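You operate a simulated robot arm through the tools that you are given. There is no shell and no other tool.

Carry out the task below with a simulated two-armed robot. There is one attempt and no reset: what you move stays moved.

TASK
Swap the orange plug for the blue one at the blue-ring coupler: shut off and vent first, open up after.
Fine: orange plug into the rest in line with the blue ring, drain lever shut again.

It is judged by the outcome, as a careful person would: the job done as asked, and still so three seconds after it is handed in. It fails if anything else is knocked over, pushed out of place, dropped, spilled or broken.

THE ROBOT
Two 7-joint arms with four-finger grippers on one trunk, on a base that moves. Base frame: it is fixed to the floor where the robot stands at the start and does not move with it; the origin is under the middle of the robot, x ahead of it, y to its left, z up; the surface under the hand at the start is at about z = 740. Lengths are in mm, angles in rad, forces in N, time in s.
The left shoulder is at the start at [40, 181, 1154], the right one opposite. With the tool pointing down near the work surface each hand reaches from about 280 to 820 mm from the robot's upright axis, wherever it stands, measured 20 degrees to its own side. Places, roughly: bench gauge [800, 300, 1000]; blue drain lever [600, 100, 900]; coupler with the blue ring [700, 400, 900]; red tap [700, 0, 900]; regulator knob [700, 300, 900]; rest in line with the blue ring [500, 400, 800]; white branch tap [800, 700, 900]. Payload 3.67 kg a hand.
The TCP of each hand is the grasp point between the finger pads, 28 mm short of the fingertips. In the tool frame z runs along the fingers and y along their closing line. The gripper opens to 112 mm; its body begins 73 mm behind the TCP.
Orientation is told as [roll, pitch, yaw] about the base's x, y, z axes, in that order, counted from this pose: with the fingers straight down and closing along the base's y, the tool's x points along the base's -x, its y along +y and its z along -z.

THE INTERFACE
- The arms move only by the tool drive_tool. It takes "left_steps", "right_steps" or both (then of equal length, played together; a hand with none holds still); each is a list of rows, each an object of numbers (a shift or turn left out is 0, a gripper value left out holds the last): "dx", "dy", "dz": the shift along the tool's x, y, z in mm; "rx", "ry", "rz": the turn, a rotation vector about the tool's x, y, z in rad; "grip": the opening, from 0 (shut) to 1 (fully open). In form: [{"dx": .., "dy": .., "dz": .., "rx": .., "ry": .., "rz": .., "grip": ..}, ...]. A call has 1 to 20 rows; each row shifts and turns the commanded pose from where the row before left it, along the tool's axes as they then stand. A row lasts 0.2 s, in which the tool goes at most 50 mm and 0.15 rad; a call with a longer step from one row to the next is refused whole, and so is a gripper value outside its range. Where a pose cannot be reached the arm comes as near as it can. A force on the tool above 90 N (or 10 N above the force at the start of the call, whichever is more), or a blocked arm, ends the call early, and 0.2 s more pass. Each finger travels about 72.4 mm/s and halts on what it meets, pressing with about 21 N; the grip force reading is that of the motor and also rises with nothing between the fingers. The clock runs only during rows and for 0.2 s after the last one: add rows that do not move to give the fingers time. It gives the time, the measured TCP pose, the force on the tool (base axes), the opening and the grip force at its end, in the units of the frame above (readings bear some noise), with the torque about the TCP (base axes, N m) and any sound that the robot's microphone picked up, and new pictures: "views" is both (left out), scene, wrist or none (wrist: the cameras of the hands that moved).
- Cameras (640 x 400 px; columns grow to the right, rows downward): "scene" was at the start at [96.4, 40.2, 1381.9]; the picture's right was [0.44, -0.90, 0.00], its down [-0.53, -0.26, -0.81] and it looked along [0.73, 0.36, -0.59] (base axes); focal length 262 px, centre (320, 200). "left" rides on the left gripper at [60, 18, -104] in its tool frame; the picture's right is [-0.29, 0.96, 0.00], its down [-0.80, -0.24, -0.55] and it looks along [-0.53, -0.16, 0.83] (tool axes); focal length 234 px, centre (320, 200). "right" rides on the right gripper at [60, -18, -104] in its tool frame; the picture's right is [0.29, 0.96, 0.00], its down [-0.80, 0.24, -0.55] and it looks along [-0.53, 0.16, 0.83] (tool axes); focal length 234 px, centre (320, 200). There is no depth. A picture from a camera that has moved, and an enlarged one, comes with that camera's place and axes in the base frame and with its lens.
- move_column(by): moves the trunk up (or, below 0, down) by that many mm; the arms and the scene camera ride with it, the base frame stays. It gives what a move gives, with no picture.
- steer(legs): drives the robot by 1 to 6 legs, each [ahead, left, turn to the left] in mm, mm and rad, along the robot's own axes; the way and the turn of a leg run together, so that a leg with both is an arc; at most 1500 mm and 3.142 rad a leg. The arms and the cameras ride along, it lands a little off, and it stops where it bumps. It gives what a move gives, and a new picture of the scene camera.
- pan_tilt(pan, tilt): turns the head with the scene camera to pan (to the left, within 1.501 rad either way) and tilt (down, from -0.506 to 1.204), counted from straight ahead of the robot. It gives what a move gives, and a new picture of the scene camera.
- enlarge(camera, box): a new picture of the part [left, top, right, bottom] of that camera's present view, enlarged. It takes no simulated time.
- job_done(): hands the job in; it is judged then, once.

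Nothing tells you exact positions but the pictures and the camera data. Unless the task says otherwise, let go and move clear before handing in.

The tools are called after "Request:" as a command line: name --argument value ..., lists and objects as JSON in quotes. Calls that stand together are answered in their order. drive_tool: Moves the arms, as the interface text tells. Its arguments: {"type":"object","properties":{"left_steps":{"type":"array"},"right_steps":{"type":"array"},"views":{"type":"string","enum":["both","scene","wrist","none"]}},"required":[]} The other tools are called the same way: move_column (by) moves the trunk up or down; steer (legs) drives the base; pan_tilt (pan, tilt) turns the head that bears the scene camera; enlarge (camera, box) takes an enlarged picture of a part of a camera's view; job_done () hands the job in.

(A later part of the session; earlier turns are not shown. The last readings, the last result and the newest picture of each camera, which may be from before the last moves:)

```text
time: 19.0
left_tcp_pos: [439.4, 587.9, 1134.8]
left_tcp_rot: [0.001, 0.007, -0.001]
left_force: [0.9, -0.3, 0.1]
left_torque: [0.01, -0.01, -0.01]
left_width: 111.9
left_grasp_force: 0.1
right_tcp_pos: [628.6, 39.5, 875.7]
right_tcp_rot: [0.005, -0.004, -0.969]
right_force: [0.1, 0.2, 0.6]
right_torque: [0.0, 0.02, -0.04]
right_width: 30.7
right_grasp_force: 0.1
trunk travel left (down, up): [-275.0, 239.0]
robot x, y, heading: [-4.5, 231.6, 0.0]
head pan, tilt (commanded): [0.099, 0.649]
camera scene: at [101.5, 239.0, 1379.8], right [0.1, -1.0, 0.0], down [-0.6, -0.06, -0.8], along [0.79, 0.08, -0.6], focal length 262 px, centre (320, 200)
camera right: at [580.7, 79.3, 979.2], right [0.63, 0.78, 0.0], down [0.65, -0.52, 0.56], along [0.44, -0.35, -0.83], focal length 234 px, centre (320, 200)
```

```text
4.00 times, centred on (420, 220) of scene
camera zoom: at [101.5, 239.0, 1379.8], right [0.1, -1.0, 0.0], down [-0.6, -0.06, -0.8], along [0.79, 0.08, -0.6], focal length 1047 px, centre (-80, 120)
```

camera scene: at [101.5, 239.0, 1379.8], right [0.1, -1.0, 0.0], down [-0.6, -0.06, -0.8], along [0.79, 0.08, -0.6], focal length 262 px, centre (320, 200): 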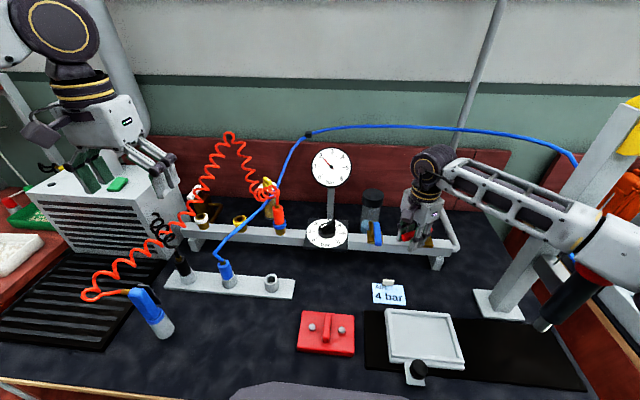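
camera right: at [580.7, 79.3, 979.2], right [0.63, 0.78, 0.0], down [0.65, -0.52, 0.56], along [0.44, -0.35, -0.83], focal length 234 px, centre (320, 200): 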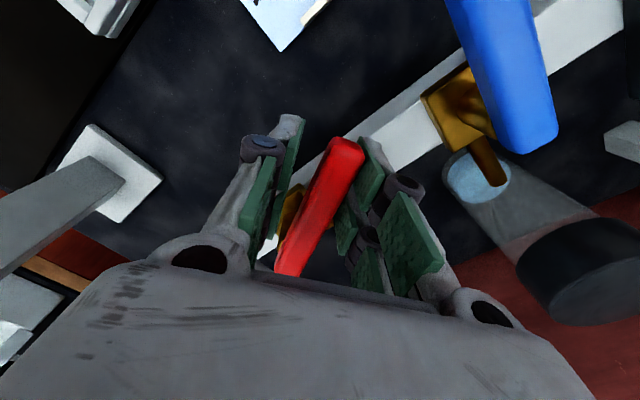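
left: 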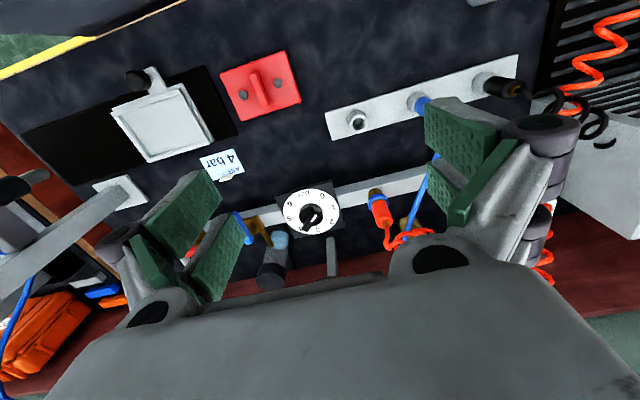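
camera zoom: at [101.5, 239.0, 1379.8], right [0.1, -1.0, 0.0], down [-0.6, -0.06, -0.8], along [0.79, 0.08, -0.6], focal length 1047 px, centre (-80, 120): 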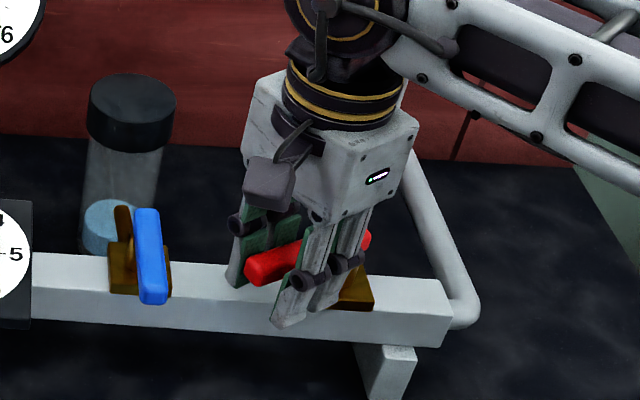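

The red tap is turning toward closed smoothly. Continue the arc to about 90°.

Request:
drive_tool --right_steps '[{"dy": -7.5, "dx": -0.5, "rz": -0.13}, {"dy": -7.5, "dx": -0.5, "rz": -0.13}, {"dy": -7.5, "dx": -0.5, "rz": -0.13}, {"dy": -7.5, "dx": -0.5, "rz": -0.13}, {"dy": -7.5, "dx": -0.5, "rz": -0.13}, {"dy": -7.5, "dx": -0.5, "rz": -0.13}, {"dy": -7.5, "dx": -0.5, "rz": -0.13}]' --views "both"

Request:
enlarge --camera "scene" --box '[370, 170, 470, 270]'

```text
time: 20.6
left_tcp_pos: [439.6, 587.9, 1134.5]
left_tcp_rot: [0.0, 0.007, -0.004]
left_force: [0.3, 0.4, -0.4]
left_torque: [0.01, 0.0, -0.01]
left_width: 112.0
left_grasp_force: 0.1
right_tcp_pos: [605.1, -3.4, 876.1]
right_tcp_rot: [0.0, -0.006, -0.056]
right_force: [0.3, 0.4, -1.0]
right_torque: [-0.01, 0.02, -0.03]
right_width: 30.8
right_grasp_force: 0.3
trunk travel left (down, up): [-275.0, 239.0]
robot x, y, heading: [-2.9, 228.7, 0.001]
head pan, tilt (commanded): [0.099, 0.649]
camera scene: at [101.5, 239.0, 1379.8], right [0.1, -1.0, 0.0], down [-0.6, -0.06, -0.8], along [0.79, 0.08, -0.6], focal length 262 px, centre (320, 200)
camera right: at [544.2, -18.6, 979.1], right [-0.23, 0.97, 0.0], down [0.81, 0.19, 0.56], along [0.54, 0.13, -0.83], focal length 234 px, centre (320, 200)
```

scene: 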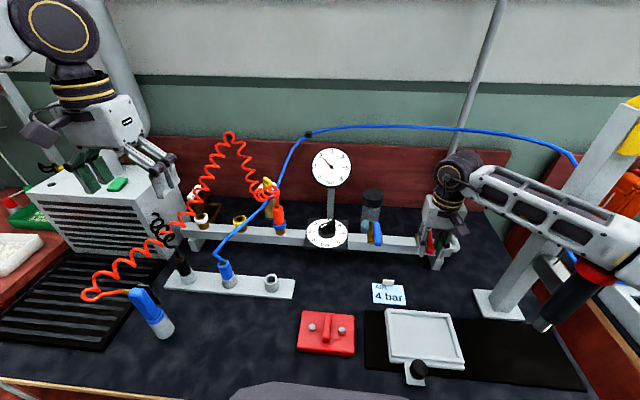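
right: 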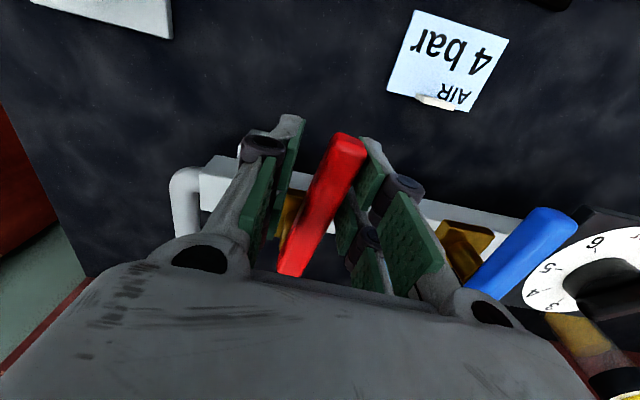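

```text
4.00 times, centred on (420, 220) of scene
camera zoom: at [101.5, 239.0, 1379.8], right [0.1, -1.0, 0.0], down [-0.6, -0.06, -0.8], along [0.79, 0.08, -0.6], focal length 1047 px, centre (-80, 120)
```

zoom: 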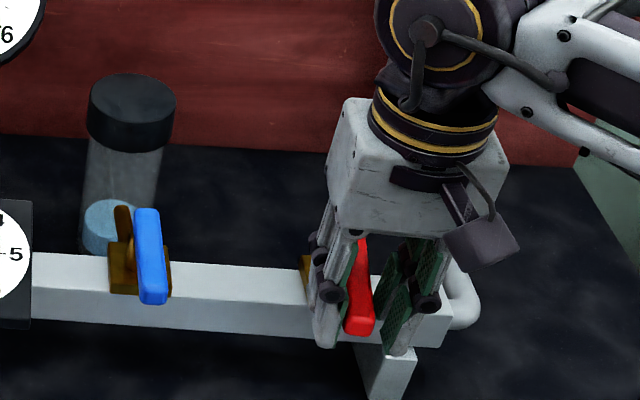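

The handle lags the hand by about 0.25 rad, so it's not fully across yet. I continue the arc gently until it meets its stop.

Request:
drive_tool --right_steps '[{"dy": -6, "dx": -0.4, "rz": -0.1}, {"dy": -6, "dx": -0.4, "rz": -0.1}, {}]' --views "wrist"

Request:
enlarge --camera "scene" --box '[370, 170, 470, 270]'

```text
time: 21.4
left_tcp_pos: [439.9, 587.7, 1134.5]
left_tcp_rot: [-0.001, 0.007, -0.001]
left_force: [0.3, 0.4, 0.2]
left_torque: [-0.02, -0.02, 0.01]
left_width: 112.2
left_grasp_force: 0.1
right_tcp_pos: [604.9, -14.7, 877.2]
right_tcp_rot: [-0.001, -0.004, 0.144]
right_force: [1.6, 9.6, -0.7]
right_torque: [0.11, 0.01, -0.3]
right_width: 35.5
right_grasp_force: 4.7
trunk travel left (down, up): [-275.0, 239.0]
robot x, y, heading: [-3.4, 228.5, -0.003]
head pan, tilt (commanded): [0.099, 0.649]
camera right: at [549.5, -40.7, 979.6], right [-0.42, 0.91, 0.0], down [0.75, 0.35, 0.56], along [0.51, 0.23, -0.83], focal length 234 px, centre (320, 200)
```

right: 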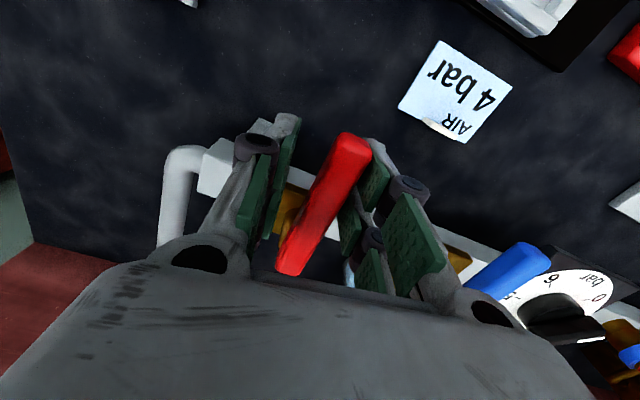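

```text
4.00 times, centred on (420, 220) of scene
camera zoom: at [101.9, 240.2, 1379.8], right [0.1, -1.0, 0.0], down [-0.6, -0.06, -0.8], along [0.79, 0.08, -0.61], focal length 1047 px, centre (-80, 120)
```

zoom: 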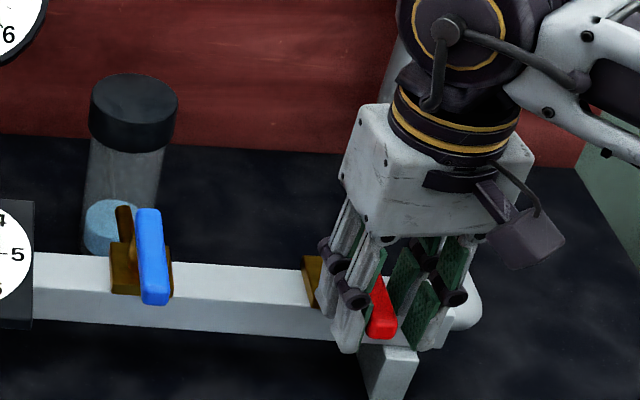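

A force of about 10 N shows the handle has reached its stop. I relax the push, open the fingers and lift clear to check its position and the gauge.

Request:
drive_tool --right_steps '[{"dy": 8, "grip": 0.5}, {"dz": -10}, {"dz": -40}, {"dz": -45}, {"dx": 30, "dz": -30}, {"dx": 40}, {"dx": 40}]' --views "both"

Request:
enlarge --camera "scene" --box '[370, 170, 470, 270]'

Request:
enlarge --camera "scene" --box '[300, 140, 380, 260]'

```text
time: 23.0
left_tcp_pos: [438.5, 587.7, 1136.1]
left_tcp_rot: [0.0, 0.005, -0.001]
left_force: [-1.0, 1.0, -0.1]
left_torque: [0.0, -0.05, 0.01]
left_width: 112.0
left_grasp_force: 0.0
right_tcp_pos: [493.2, -22.8, 1000.6]
right_tcp_rot: [0.001, -0.007, 0.142]
right_force: [-0.8, -0.3, 0.7]
right_torque: [0.0, -0.02, 0.05]
right_width: 56.2
right_grasp_force: 0.0
trunk travel left (down, up): [-275.0, 239.0]
robot x, y, heading: [-5.5, 229.6, -0.001]
head pan, tilt (commanded): [0.099, 0.649]
camera scene: at [100.2, 238.8, 1379.9], right [0.1, -1.0, 0.0], down [-0.6, -0.06, -0.8], along [0.79, 0.08, -0.6], focal length 262 px, centre (320, 200)
camera right: at [437.1, -48.6, 1104.1], right [-0.42, 0.91, 0.0], down [0.75, 0.35, 0.56], along [0.51, 0.23, -0.83], focal length 234 px, centre (320, 200)
```

scene: 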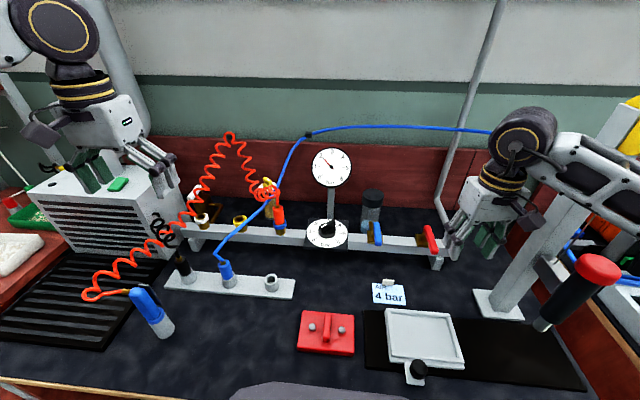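
right: 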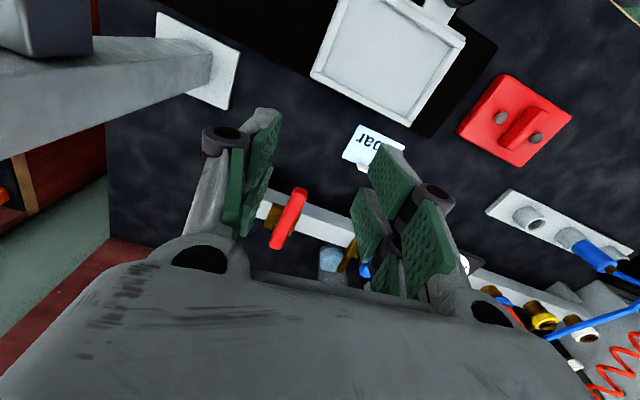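

```text
4.00 times, centred on (420, 220) of scene
camera zoom: at [100.2, 238.8, 1379.9], right [0.1, -1.0, 0.0], down [-0.6, -0.06, -0.8], along [0.79, 0.08, -0.6], focal length 1047 px, centre (-80, 120)
```

zoom: 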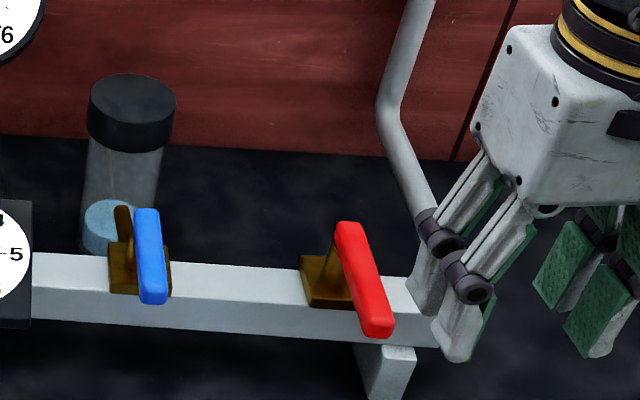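

```text
3.33 times, centred on (340, 200) of scene
camera zoom: at [100.2, 238.8, 1379.9], right [0.1, -1.0, 0.0], down [-0.6, -0.06, -0.8], along [0.79, 0.08, -0.6], focal length 872 px, centre (253, 200)
```

zoom: 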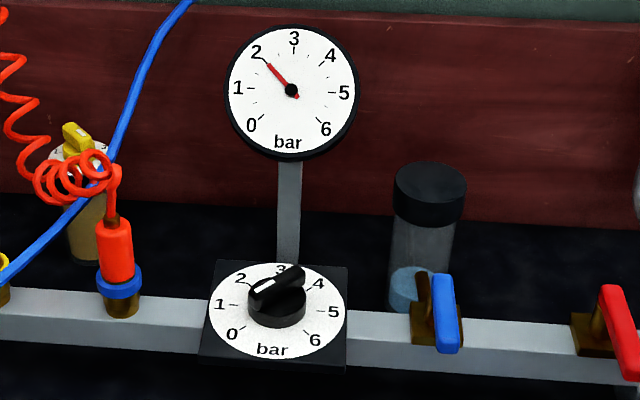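

The red tap is now square across the rail (closed), with trapped pressure still showing about 2 bar. Next I go to the blue drain lever with the right hand to vent.

Request:
drive_tool --right_steps '[{"rz": 0.142}, {"dx": -24, "dy": 31.4}, {"dx": -24, "dy": 31.4}, {"dx": -24, "dy": 31.4}, {"dx": -24, "dy": 31.4}, {"dx": -23, "dy": 31.4}, {"dz": 30}, {"dz": 30}, {}]' --views "both"

Request:
enlarge --camera "right" --box '[220, 80, 420, 280]'

```text
time: 25.0
left_tcp_pos: [438.9, 587.4, 1134.8]
left_tcp_rot: [0.001, 0.006, -0.002]
left_force: [-1.0, 0.2, 0.4]
left_torque: [-0.04, -0.03, 0.02]
left_width: 111.9
left_grasp_force: 0.0
right_tcp_pos: [614.2, 133.3, 940.3]
right_tcp_rot: [-0.001, -0.005, 0.0]
right_force: [0.3, 0.2, 0.0]
right_torque: [-0.02, 0.02, 0.02]
right_width: 56.2
right_grasp_force: 0.1
trunk travel left (down, up): [-275.0, 239.0]
robot x, y, heading: [-2.5, 230.0, -0.001]
head pan, tilt (commanded): [0.099, 0.649]
camera scene: at [101.2, 239.4, 1379.9], right [0.1, -1.0, 0.0], down [-0.6, -0.06, -0.8], along [0.79, 0.08, -0.6], focal length 262 px, centre (320, 200)
camera right: at [555.1, 115.2, 1043.9], right [-0.29, 0.96, 0.0], down [0.79, 0.24, 0.56], along [0.54, 0.16, -0.83], focal length 234 px, centre (320, 200)
```

scene: 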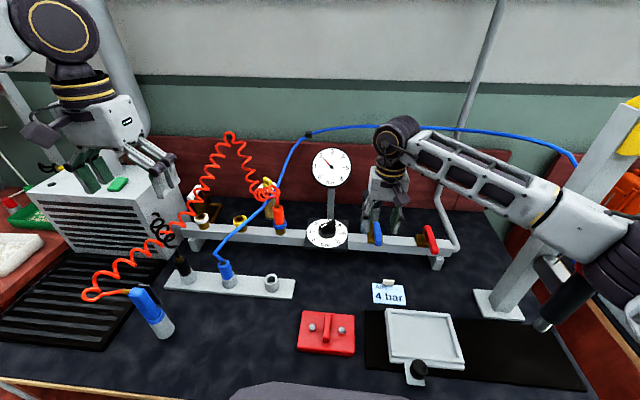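
right: 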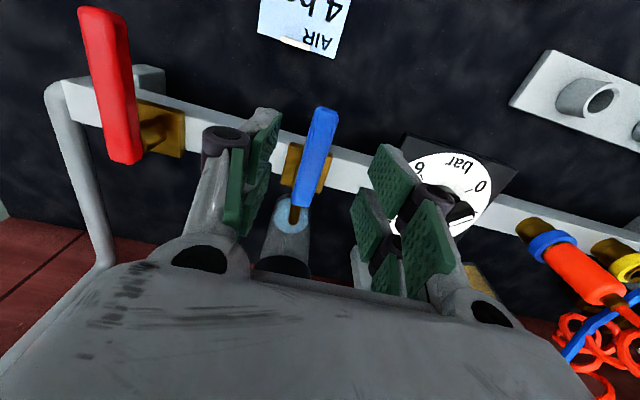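

```text
2.00 times, centred on (320, 180) of right
camera zoom: at [555.1, 115.2, 1043.9], right [-0.29, 0.96, 0.0], down [0.79, 0.24, 0.56], along [0.54, 0.16, -0.83], focal length 468 px, centre (320, 240)
```

zoom: 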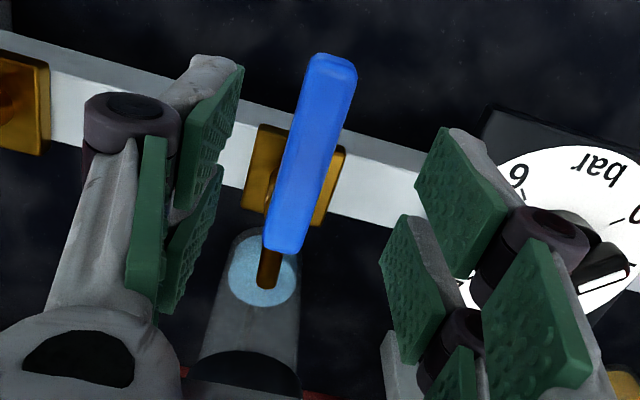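

The blue lever is aligned at y≈132, x 594–673, pivot near (659,132). I descend to straddle it and test turning it counter-clockwise slightly.

Request:
drive_tool --right_steps '[{"dz": 20}, {"dz": 20}, {"dz": 18}, {"grip": 0.27}, {}, {}, {"dy": -4.5, "dx": -0.2, "rz": -0.1}, {"dy": -4.5, "dx": -0.2, "rz": -0.1}, {"dy": -4.5, "dx": -0.2, "rz": -0.1}]' --views "both"

Request:
enlarge --camera "scene" --box '[330, 180, 430, 280]'

```text
time: 27.0
left_tcp_pos: [438.8, 586.5, 1135.4]
left_tcp_rot: [-0.001, 0.007, -0.002]
left_force: [0.0, 0.1, 1.0]
left_torque: [0.0, -0.02, 0.03]
left_width: 111.9
left_grasp_force: 0.1
right_tcp_pos: [616.6, 120.0, 881.7]
right_tcp_rot: [-0.002, -0.006, 0.298]
right_force: [-0.8, 1.0, 0.5]
right_torque: [0.04, -0.04, -0.01]
right_width: 31.3
right_grasp_force: 0.3
trunk travel left (down, up): [-275.0, 239.0]
robot x, y, heading: [-4.3, 230.0, -0.003]
head pan, tilt (commanded): [0.099, 0.649]
camera scene: at [101.5, 239.1, 1379.8], right [0.1, -1.0, 0.0], down [-0.6, -0.06, -0.8], along [0.79, 0.08, -0.6], focal length 262 px, centre (320, 200)
camera right: at [565.0, 84.6, 985.9], right [-0.56, 0.83, 0.0], down [0.69, 0.46, 0.56], along [0.46, 0.31, -0.83], focal length 234 px, centre (320, 200)
```

scene: 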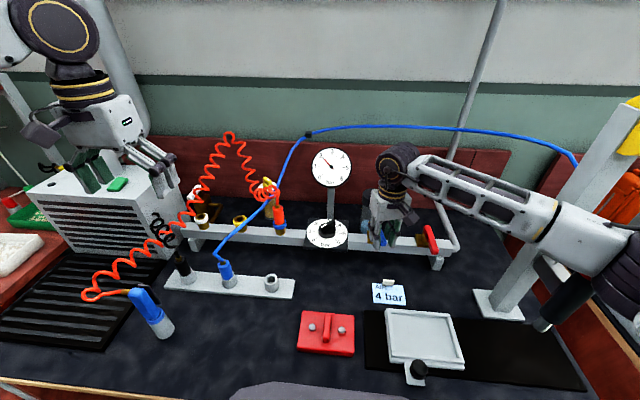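
right: 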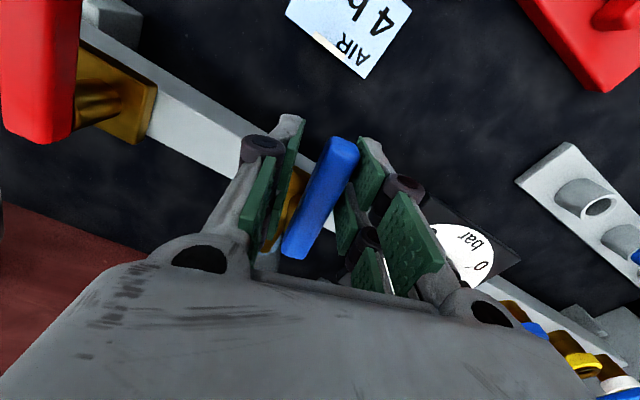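

```text
4.00 times, centred on (380, 230) of scene
camera zoom: at [101.5, 239.1, 1379.8], right [0.1, -1.0, 0.0], down [-0.6, -0.06, -0.8], along [0.79, 0.08, -0.6], focal length 1047 px, centre (80, 80)
```

zoom: 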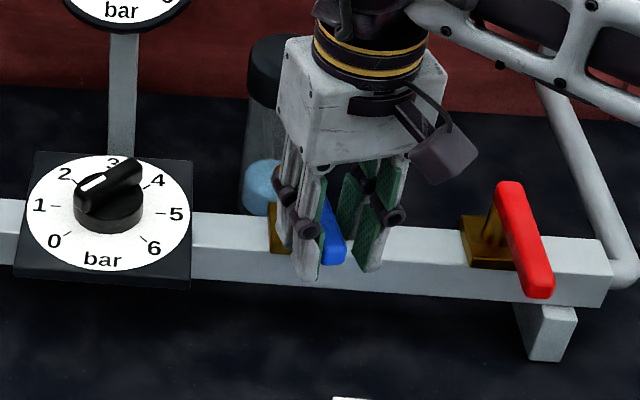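

Request:
drive_tool --right_steps '[{"dy": -4.5, "dx": -0.2, "rz": -0.1}, {"dy": -4.5, "dx": -0.2, "rz": -0.1}, {"dy": -4.5, "dx": -0.2, "rz": -0.1}]' --views "both"

Request:
enlarge --camera "scene" --box '[330, 180, 430, 280]'

```text
time: 27.8
left_tcp_pos: [438.6, 587.7, 1136.0]
left_tcp_rot: [-0.001, 0.007, -0.002]
left_force: [0.8, 0.1, 0.0]
left_torque: [-0.04, 0.0, 0.02]
left_width: 112.2
left_grasp_force: 0.1
right_tcp_pos: [621.2, 107.6, 881.9]
right_tcp_rot: [-0.003, -0.003, 0.601]
right_force: [-1.0, 0.4, 1.0]
right_torque: [0.02, 0.04, 0.01]
right_width: 31.0
right_grasp_force: 0.4
trunk travel left (down, up): [-275.0, 239.0]
robot x, y, heading: [-6.1, 230.1, 0.0]
head pan, tilt (commanded): [0.099, 0.649]
camera scene: at [101.4, 239.1, 1379.8], right [0.1, -1.0, 0.0], down [-0.6, -0.06, -0.8], along [0.79, 0.08, -0.6], focal length 262 px, centre (320, 200)
camera right: at [583.2, 58.7, 985.8], right [-0.78, 0.63, 0.0], down [0.52, 0.65, 0.56], along [0.35, 0.43, -0.83], focal length 234 px, centre (320, 200)
```

scene: 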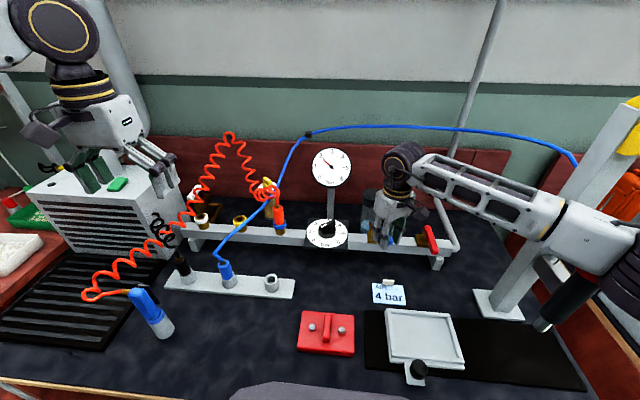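
right: 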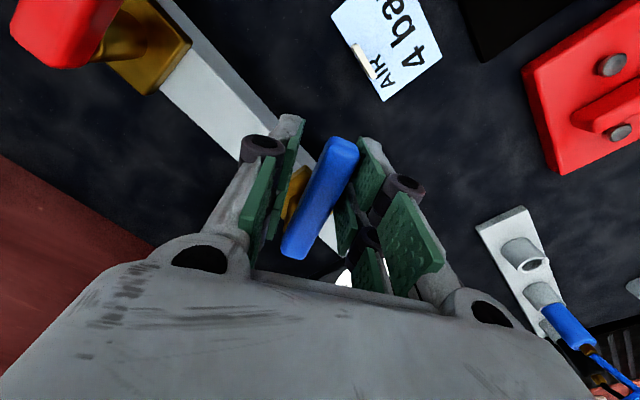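

```text
4.00 times, centred on (380, 230) of scene
camera zoom: at [101.4, 239.1, 1379.8], right [0.1, -1.0, 0.0], down [-0.6, -0.06, -0.8], along [0.79, 0.08, -0.6], focal length 1047 px, centre (80, 80)
```

zoom: 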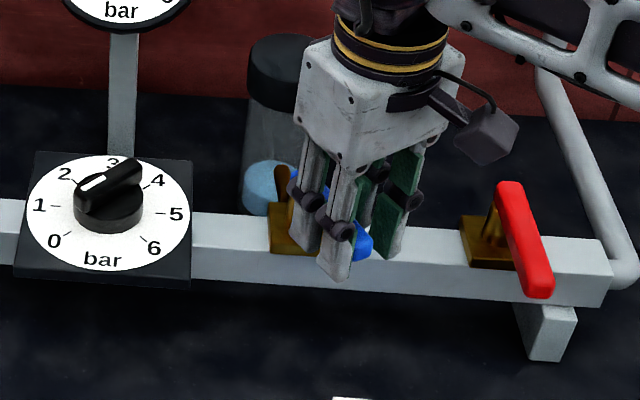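

The drain lever is turning freely counter-clockwise. I continue the arc to about 90°.

Request:
drive_tool --right_steps '[{"dy": -5.8, "dx": -0.4, "rz": -0.13}, {"dy": -5.8, "dx": -0.4, "rz": -0.13}, {"dy": -5.8, "dx": -0.4, "rz": -0.13}, {"dy": -5.8, "dx": -0.4, "rz": -0.13}, {"dy": -5.8, "dx": -0.4, "rz": -0.13}, {"dy": -5.8, "dx": -0.4, "rz": -0.13}, {"dy": -5.8, "dx": -0.4, "rz": -0.13}]' --views "both"

Request:
enlarge --camera "scene" --box '[300, 140, 440, 280]'

```text
time: 29.4
left_tcp_pos: [439.9, 586.9, 1135.1]
left_tcp_rot: [0.0, 0.006, -0.001]
left_force: [0.4, 0.2, 0.0]
left_torque: [0.02, -0.02, 0.02]
left_width: 112.1
left_grasp_force: 0.0
right_tcp_pos: [626.5, 102.2, 883.0]
right_tcp_rot: [-0.004, -0.004, 0.728]
right_force: [-0.3, 0.1, -0.2]
right_torque: [0.01, -0.04, 0.0]
right_width: 30.5
right_grasp_force: 0.1
right hand out of reach, approached as far as the arm can: row 2, 3, 4, 5, 6, 7
trunk travel left (down, up): [-275.0, 239.0]
robot x, y, heading: [-5.5, 227.2, -0.006]
head pan, tilt (commanded): [0.099, 0.649]
camera scene: at [101.5, 239.1, 1379.8], right [0.1, -1.0, 0.0], down [-0.6, -0.06, -0.8], along [0.79, 0.08, -0.6], focal length 262 px, centre (320, 200)
camera right: at [593.6, 49.5, 986.0], right [-0.85, 0.52, 0.0], down [0.43, 0.71, 0.56], along [0.29, 0.47, -0.83], focal length 234 px, centre (320, 200)
```

scene: 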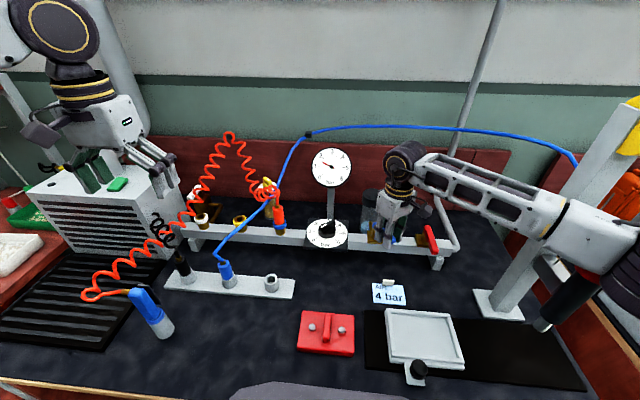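
right: 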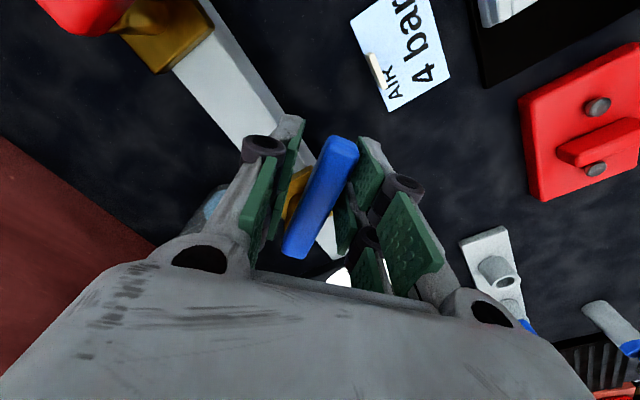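

```text
2.86 times, centred on (370, 210) of scene
camera zoom: at [101.5, 239.1, 1379.8], right [0.1, -1.0, 0.0], down [-0.6, -0.06, -0.8], along [0.79, 0.08, -0.6], focal length 748 px, centre (177, 171)
```

zoom: 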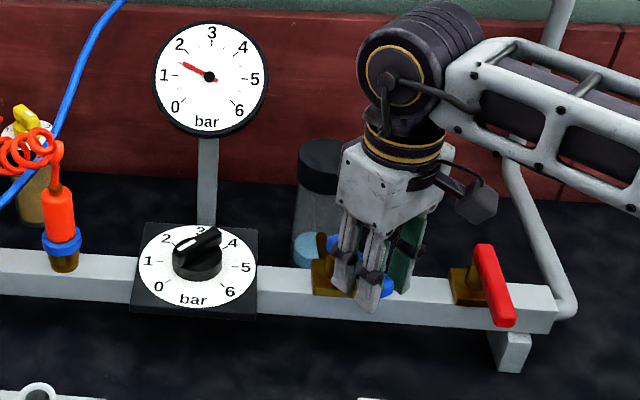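

The right wrist is at its turning limit, but the drain is already partly open and the gauge is falling (about 1.5 bar). I hold and watch the gauge.

Request:
drive_tool --right_steps '[{}, {}, {}, {}, {}, {}, {}, {}, {}, {}]' --views "none"

Request:
enlarge --camera "scene" --box '[300, 140, 440, 280]'

```text
time: 31.6
left_tcp_pos: [439.8, 589.1, 1135.1]
left_tcp_rot: [0.0, 0.009, -0.003]
left_force: [0.7, 0.2, -0.4]
left_torque: [0.03, -0.04, 0.0]
left_width: 111.6
left_grasp_force: 0.2
right_tcp_pos: [625.9, 102.9, 882.2]
right_tcp_rot: [-0.004, -0.003, 0.728]
right_force: [0.1, 0.7, 0.1]
right_torque: [0.01, 0.02, 0.02]
right_width: 30.0
right_grasp_force: 0.1
trunk travel left (down, up): [-275.0, 239.0]
robot x, y, heading: [0.7, 228.6, -0.001]
head pan, tilt (commanded): [0.099, 0.649]
```

```text
2.86 times, centred on (370, 210) of scene
camera zoom: at [101.5, 239.1, 1379.8], right [0.1, -1.0, 0.0], down [-0.6, -0.06, -0.8], along [0.79, 0.08, -0.6], focal length 748 px, centre (177, 171)
```

zoom: 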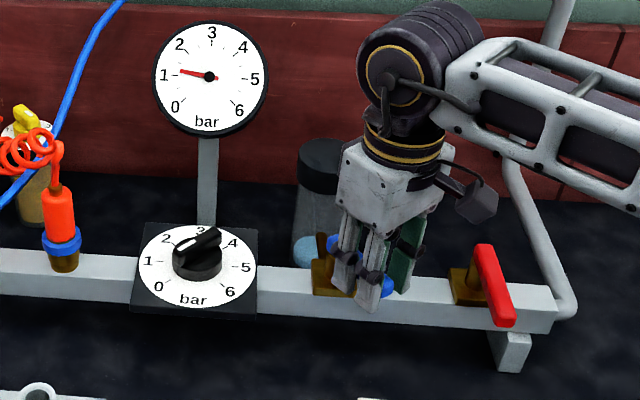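

Request:
drive_tool --right_steps '[{}, {}, {}, {}, {}, {}, {}, {}, {}, {}, {}, {}, {}, {}, {}, {}, {}, {}, {}, {}]' --views "none"

Request:
enlarge --camera "scene" --box '[300, 140, 440, 280]'

```text
time: 35.8
left_tcp_pos: [439.1, 588.1, 1135.1]
left_tcp_rot: [-0.001, 0.006, -0.003]
left_force: [-0.3, 0.5, 0.2]
left_torque: [0.02, -0.02, 0.01]
left_width: 111.9
left_grasp_force: 0.0
right_tcp_pos: [626.5, 103.4, 882.2]
right_tcp_rot: [-0.003, -0.003, 0.727]
right_force: [0.3, 0.4, -0.1]
right_torque: [-0.05, -0.01, -0.04]
right_width: 30.5
right_grasp_force: 0.0
trunk travel left (down, up): [-275.0, 239.0]
robot x, y, heading: [-2.4, 227.6, 0.004]
head pan, tilt (commanded): [0.099, 0.649]
```

```text
2.86 times, centred on (370, 210) of scene
camera zoom: at [101.5, 239.1, 1379.8], right [0.1, -1.0, 0.0], down [-0.6, -0.06, -0.8], along [0.79, 0.08, -0.6], focal length 748 px, centre (177, 171)
```

zoom: 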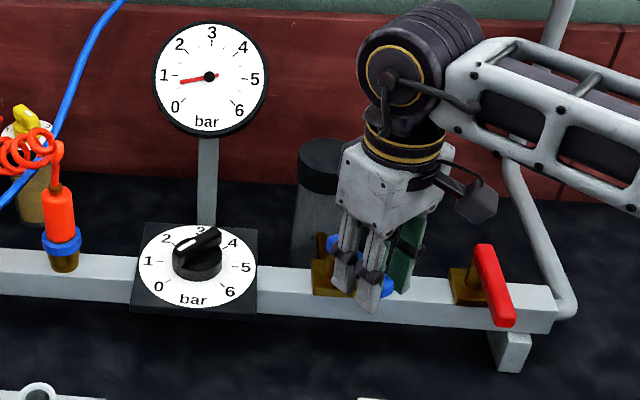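

The pressure is falling steadily (about 0.75 bar now). I nudge the lever a bit further open without turning the wrist, so it vents faster.

Request:
drive_tool --right_steps '[{"dy": -5, "dx": 2}, {"dy": -5, "dx": 2}, {"dy": -5, "dx": 2}, {"dy": -4, "dx": 2}, {}]' --views "wrist"

Request:
enlarge --camera "scene" --box '[300, 140, 440, 280]'

```text
time: 37.0
left_tcp_pos: [439.7, 587.4, 1135.0]
left_tcp_rot: [0.0, 0.006, 0.0]
left_force: [0.1, 0.6, -0.2]
left_torque: [0.01, 0.01, 0.01]
left_width: 112.1
left_grasp_force: 0.0
right_tcp_pos: [631.3, 83.6, 883.4]
right_tcp_rot: [-0.004, -0.002, 0.726]
right_force: [-4.5, 6.0, -0.2]
right_torque: [0.13, 0.07, 0.16]
right_width: 33.7
right_grasp_force: 3.3
trunk travel left (down, up): [-275.0, 239.0]
robot x, y, heading: [-2.2, 228.7, 0.002]
head pan, tilt (commanded): [0.099, 0.649]
camera right: at [599.0, 30.2, 986.0], right [-0.85, 0.52, 0.0], down [0.43, 0.71, 0.56], along [0.29, 0.47, -0.83], focal length 234 px, centre (320, 200)
```

right: 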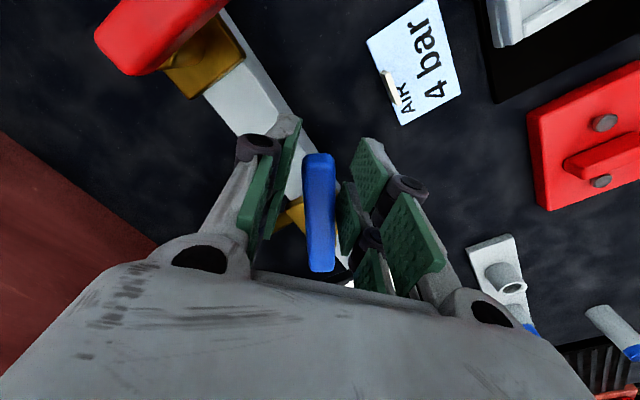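

```text
2.86 times, centred on (370, 210) of scene
camera zoom: at [100.9, 239.6, 1379.9], right [0.1, -1.0, 0.0], down [-0.6, -0.06, -0.8], along [0.79, 0.08, -0.6], focal length 748 px, centre (177, 171)
```

zoom: 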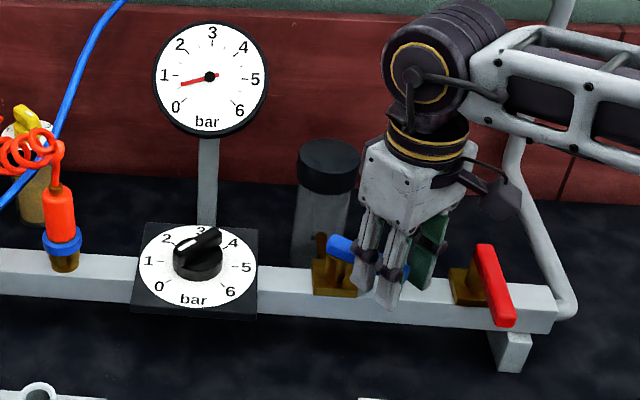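

The drain is now about 60° open, and resistance is felt, so I stop there. I back off, open the fingers and lift the right hand away.

Request:
drive_tool --right_steps '[{"dy": 6, "grip": 0.5}, {"dz": -5}, {"dz": -40}, {"dz": -45}, {"dx": 40, "dz": -30}, {"dx": 45}, {"dx": 45}, {"dx": 45, "rz": 0.1}, {"rz": 0.14}, {"rz": 0.14}, {"rz": 0.14}, {"rz": 0.14}]' --views "both"

Request:
enlarge --camera "scene" --box '[300, 140, 440, 280]'

```text
time: 39.6
left_tcp_pos: [438.8, 587.5, 1135.2]
left_tcp_rot: [0.001, 0.006, -0.001]
left_force: [-0.5, -0.4, -0.5]
left_torque: [-0.02, 0.04, -0.01]
left_width: 112.0
left_grasp_force: 0.1
right_tcp_pos: [496.8, -28.7, 1002.3]
right_tcp_rot: [0.0, -0.004, 0.067]
right_force: [-0.4, 0.6, -0.3]
right_torque: [-0.04, 0.03, 0.01]
right_width: 56.2
right_grasp_force: 0.0
trunk travel left (down, up): [-275.0, 239.0]
robot x, y, heading: [-4.5, 229.5, -0.004]
head pan, tilt (commanded): [0.099, 0.649]
camera scene: at [101.7, 239.3, 1379.8], right [0.1, -1.0, 0.0], down [-0.6, -0.06, -0.8], along [0.79, 0.08, -0.6], focal length 262 px, centre (320, 200)
camera right: at [439.0, -50.7, 1105.2], right [-0.35, 0.94, 0.0], down [0.78, 0.29, 0.56], along [0.52, 0.19, -0.83], focal length 234 px, centre (320, 200)
```

scene: 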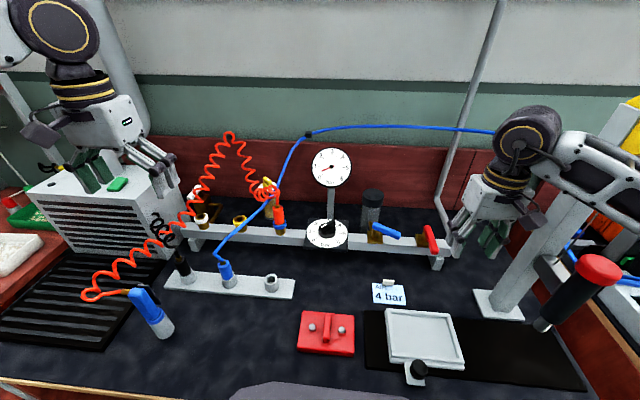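
right: 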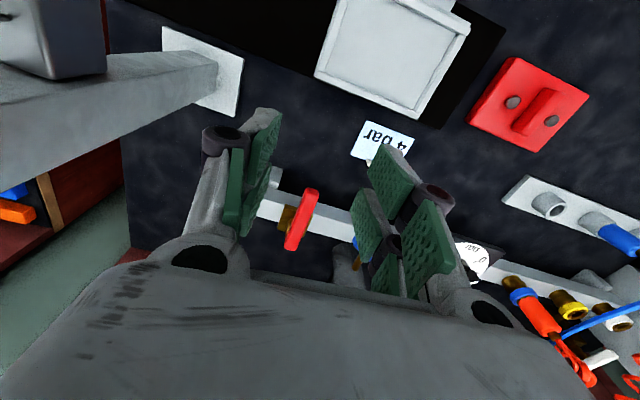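

```text
2.86 times, centred on (370, 210) of scene
camera zoom: at [101.7, 239.3, 1379.8], right [0.1, -1.0, 0.0], down [-0.6, -0.06, -0.8], along [0.79, 0.08, -0.6], focal length 748 px, centre (177, 171)
```

zoom: 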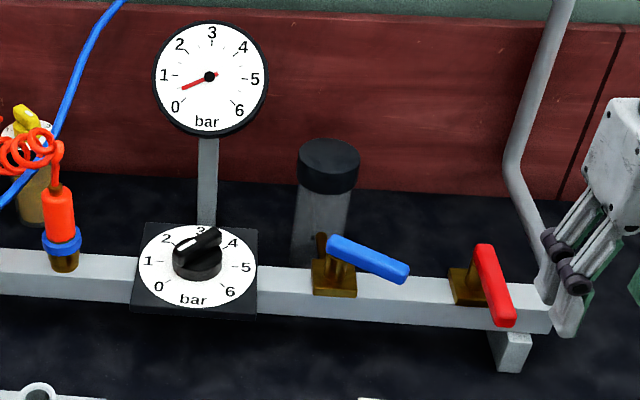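

The gauge is down to about 0.55 bar and still falling. While it vents, I bring the left hand forward and tilt it so the fingers point forward (75° from vertical), to grasp the plugs from the front, clear of the hoses on top.

Request:
drive_tool --left_steps '[{"dx": -25, "dy": -26, "dz": 18}, {"dx": -25, "dy": -26, "dz": 18}, {"dx": -25, "dy": -26, "dz": 18}, {"dx": -25, "dy": -26, "dz": 18}, {"ry": -0.131}, {"ry": -0.131}, {"ry": -0.131}, {"ry": -0.131}, {"ry": -0.131}, {"ry": -0.131}, {"ry": -0.131}, {"ry": -0.131}, {"ry": -0.131}, {"ry": -0.131}, {}]' --views "both"

Request:
enlarge --camera "scene" --box '[300, 140, 440, 280]'

```text
time: 42.8
left_tcp_pos: [548.0, 482.5, 1061.0]
left_tcp_rot: [-0.004, -1.306, 0.003]
left_force: [-0.6, 0.5, 0.5]
left_torque: [0.05, 0.02, 0.0]
left_width: 112.1
left_grasp_force: 0.0
left hand out of reach, approached as far as the arm can: row 14
right_tcp_pos: [497.4, -27.7, 1003.1]
right_tcp_rot: [0.0, -0.005, 0.069]
right_force: [-0.1, -0.2, 0.5]
right_torque: [-0.01, -0.02, 0.02]
right_width: 55.9
right_grasp_force: 0.0
trunk travel left (down, up): [-275.0, 239.0]
robot x, y, heading: [-1.6, 229.4, -0.002]
head pan, tilt (commanded): [0.099, 0.649]
camera scene: at [100.8, 239.0, 1379.9], right [0.1, -1.0, 0.0], down [-0.6, -0.06, -0.8], along [0.79, 0.08, -0.6], focal length 262 px, centre (320, 200)
camera left: at [431.4, 501.4, 1030.7], right [0.08, 0.96, 0.28], down [-0.33, -0.24, 0.91], along [0.94, -0.16, 0.29], focal length 234 px, centre (320, 200)
```

scene: 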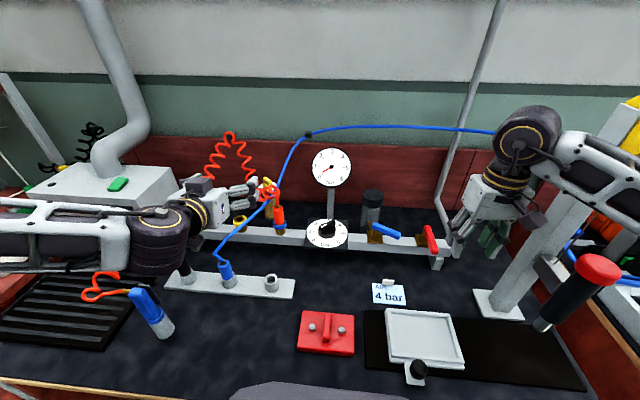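
left: 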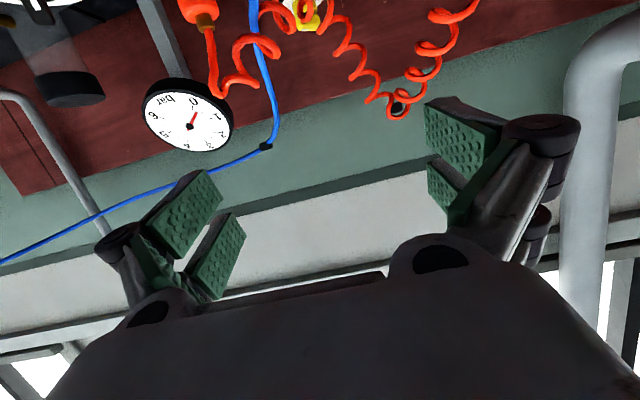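

```text
2.86 times, centred on (370, 210) of scene
camera zoom: at [100.8, 239.0, 1379.9], right [0.1, -1.0, 0.0], down [-0.6, -0.06, -0.8], along [0.79, 0.08, -0.6], focal length 748 px, centre (177, 171)
```

zoom: 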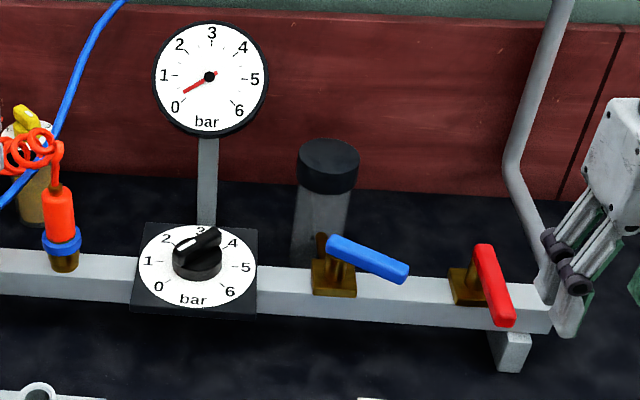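

The gauge is now at about 0.35 bar. I look left to check where the left forearm and elbow are relative to the hoses and gun before lowering.

Request:
pan_tilt --pan 0.75 --tilt 0.6

```text
time: 43.8
left_tcp_pos: [548.0, 482.4, 1061.6]
left_tcp_rot: [-0.001, -1.303, 0.001]
left_force: [-0.1, -0.7, -0.4]
left_torque: [-0.01, 0.0, 0.0]
left_width: 112.2
left_grasp_force: 0.0
right_tcp_pos: [496.5, -29.0, 1002.0]
right_tcp_rot: [0.0, -0.004, 0.068]
right_force: [0.3, 0.2, -0.4]
right_torque: [0.01, 0.03, 0.01]
right_width: 55.8
right_grasp_force: 0.0
trunk travel left (down, up): [-275.0, 239.0]
robot x, y, heading: [-3.0, 230.5, -0.003]
head pan, tilt (commanded): [0.75, 0.6]
camera scene: at [79.8, 290.7, 1384.1], right [0.68, -0.73, 0.0], down [-0.41, -0.38, -0.82], along [0.6, 0.56, -0.57], focal length 262 px, centre (320, 200)
```

scene: 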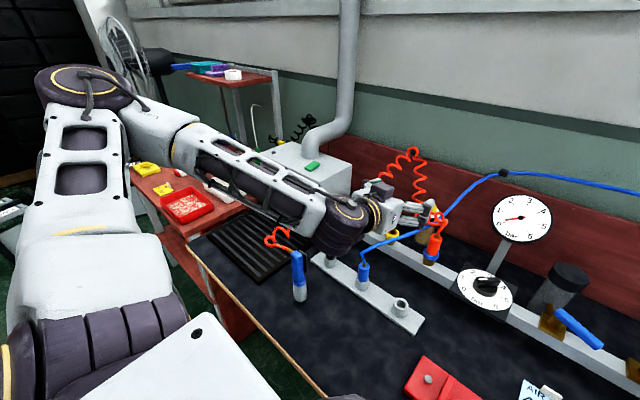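

The elbow is high and the forearm slopes down to the wrist, so lowering is safe. I take a close look at the plug area from this angle.

Request:
enlarge --camera "scene" --box '[340, 180, 480, 330]'

Request:
enlarge --camera "scene" --box '[490, 190, 550, 240]'

```text
2.67 times, centred on (410, 255) of scene
camera zoom: at [79.8, 290.7, 1384.1], right [0.68, -0.73, 0.0], down [-0.41, -0.38, -0.82], along [0.6, 0.56, -0.57], focal length 698 px, centre (80, 53)
```

zoom: 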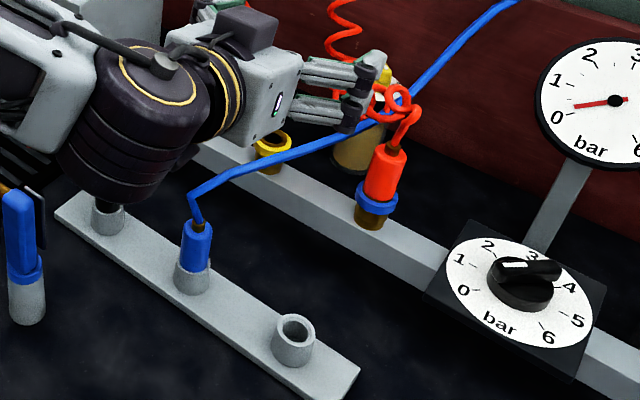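

```text
8.00 times, centred on (520, 215) of scene
camera zoom: at [79.8, 290.7, 1384.1], right [0.68, -0.73, 0.0], down [-0.41, -0.38, -0.82], along [0.6, 0.56, -0.57], focal length 2094 px, centre (-1280, 80)
```

zoom: 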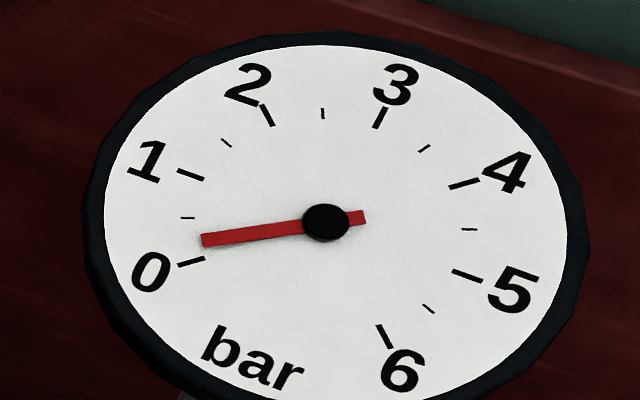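

The gauge is at about 0.25 bar and going to zero. I narrow the left gripper and bring it in front of the orange plug at plug height, staying about 110 mm short.

Request:
drive_tool --left_steps '[{"dx": 20, "dy": -24, "dz": 2.7, "grip": 0.5}, {"dx": 20, "dy": -24, "dz": 2.7}, {"dx": 20, "dy": -24, "dz": 2.7}, {"dx": 31.5, "dz": 8.6}, {"dx": 31.5, "dz": 8.6}, {"dx": 31.5, "dz": 8.6}, {}]' --views "both"

Request:
enlarge --camera "scene" --box '[340, 180, 480, 330]'

Request:
enlarge --camera "left" --box '[220, 50, 440, 250]'

```text
time: 45.4
left_tcp_pos: [540.2, 412.3, 903.9]
left_tcp_rot: [-0.006, -1.306, 0.004]
left_force: [-0.8, -0.1, 0.8]
left_torque: [-0.02, -0.02, 0.0]
left_width: 56.2
left_grasp_force: 0.0
right_tcp_pos: [496.7, -28.0, 1002.1]
right_tcp_rot: [-0.002, -0.006, 0.068]
right_force: [-0.4, 0.7, 1.1]
right_torque: [0.02, -0.01, 0.04]
right_width: 56.2
right_grasp_force: 0.0
trunk travel left (down, up): [-275.0, 239.0]
robot x, y, heading: [-3.4, 231.7, -0.004]
head pan, tilt (commanded): [0.75, 0.6]
camera scene: at [79.1, 291.7, 1384.1], right [0.68, -0.73, 0.0], down [-0.41, -0.39, -0.82], along [0.6, 0.56, -0.57], focal length 262 px, centre (320, 200)
camera left: at [423.5, 430.6, 872.4], right [0.08, 0.96, 0.28], down [-0.33, -0.24, 0.91], along [0.94, -0.16, 0.29], focal length 234 px, centre (320, 200)
```

scene: 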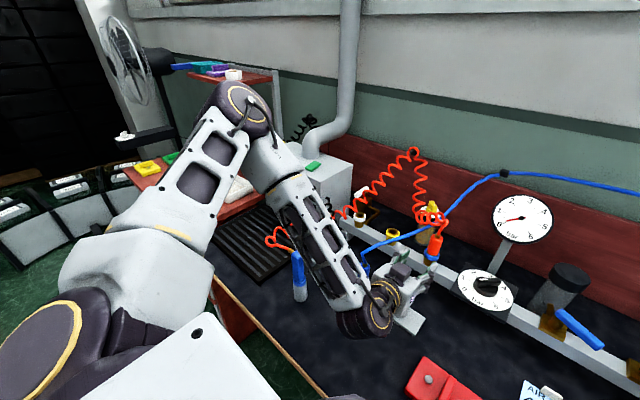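
left: 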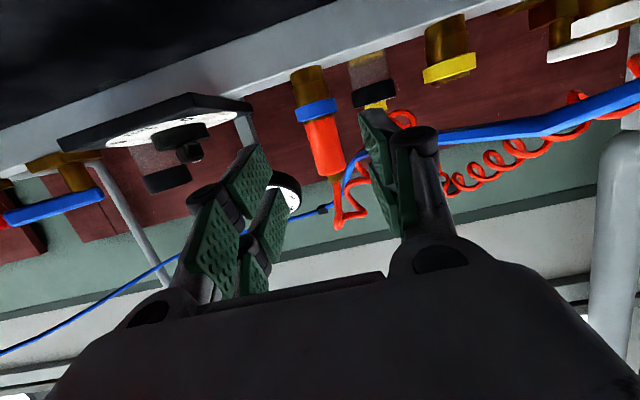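

```text
2.67 times, centred on (410, 255) of scene
camera zoom: at [79.1, 291.7, 1384.1], right [0.68, -0.73, 0.0], down [-0.41, -0.39, -0.82], along [0.6, 0.56, -0.57], focal length 698 px, centre (80, 53)
```

zoom: 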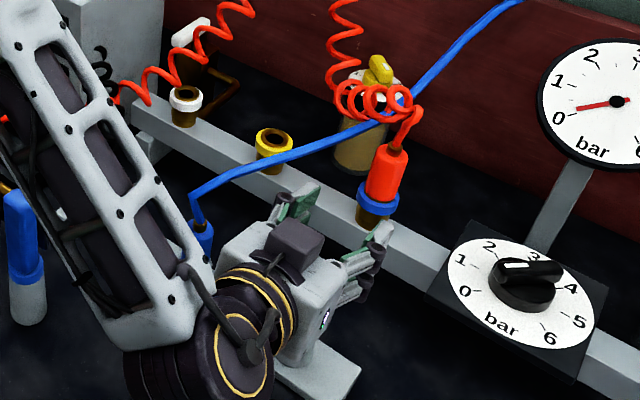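

```text
2.00 times, centred on (330, 150) of left
camera zoom: at [423.5, 430.6, 872.4], right [0.08, 0.96, 0.28], down [-0.33, -0.24, 0.91], along [0.94, -0.16, 0.29], focal length 468 px, centre (300, 300)
```

zoom: 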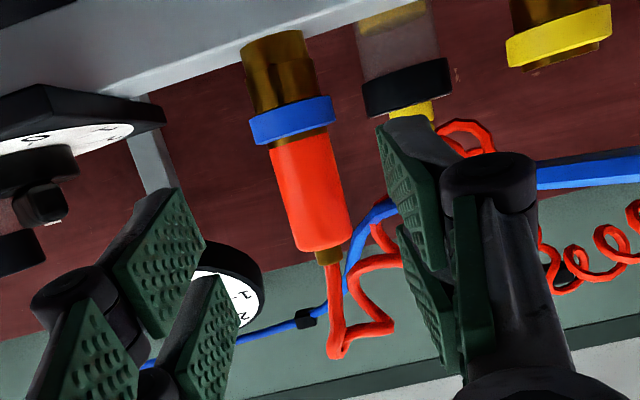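

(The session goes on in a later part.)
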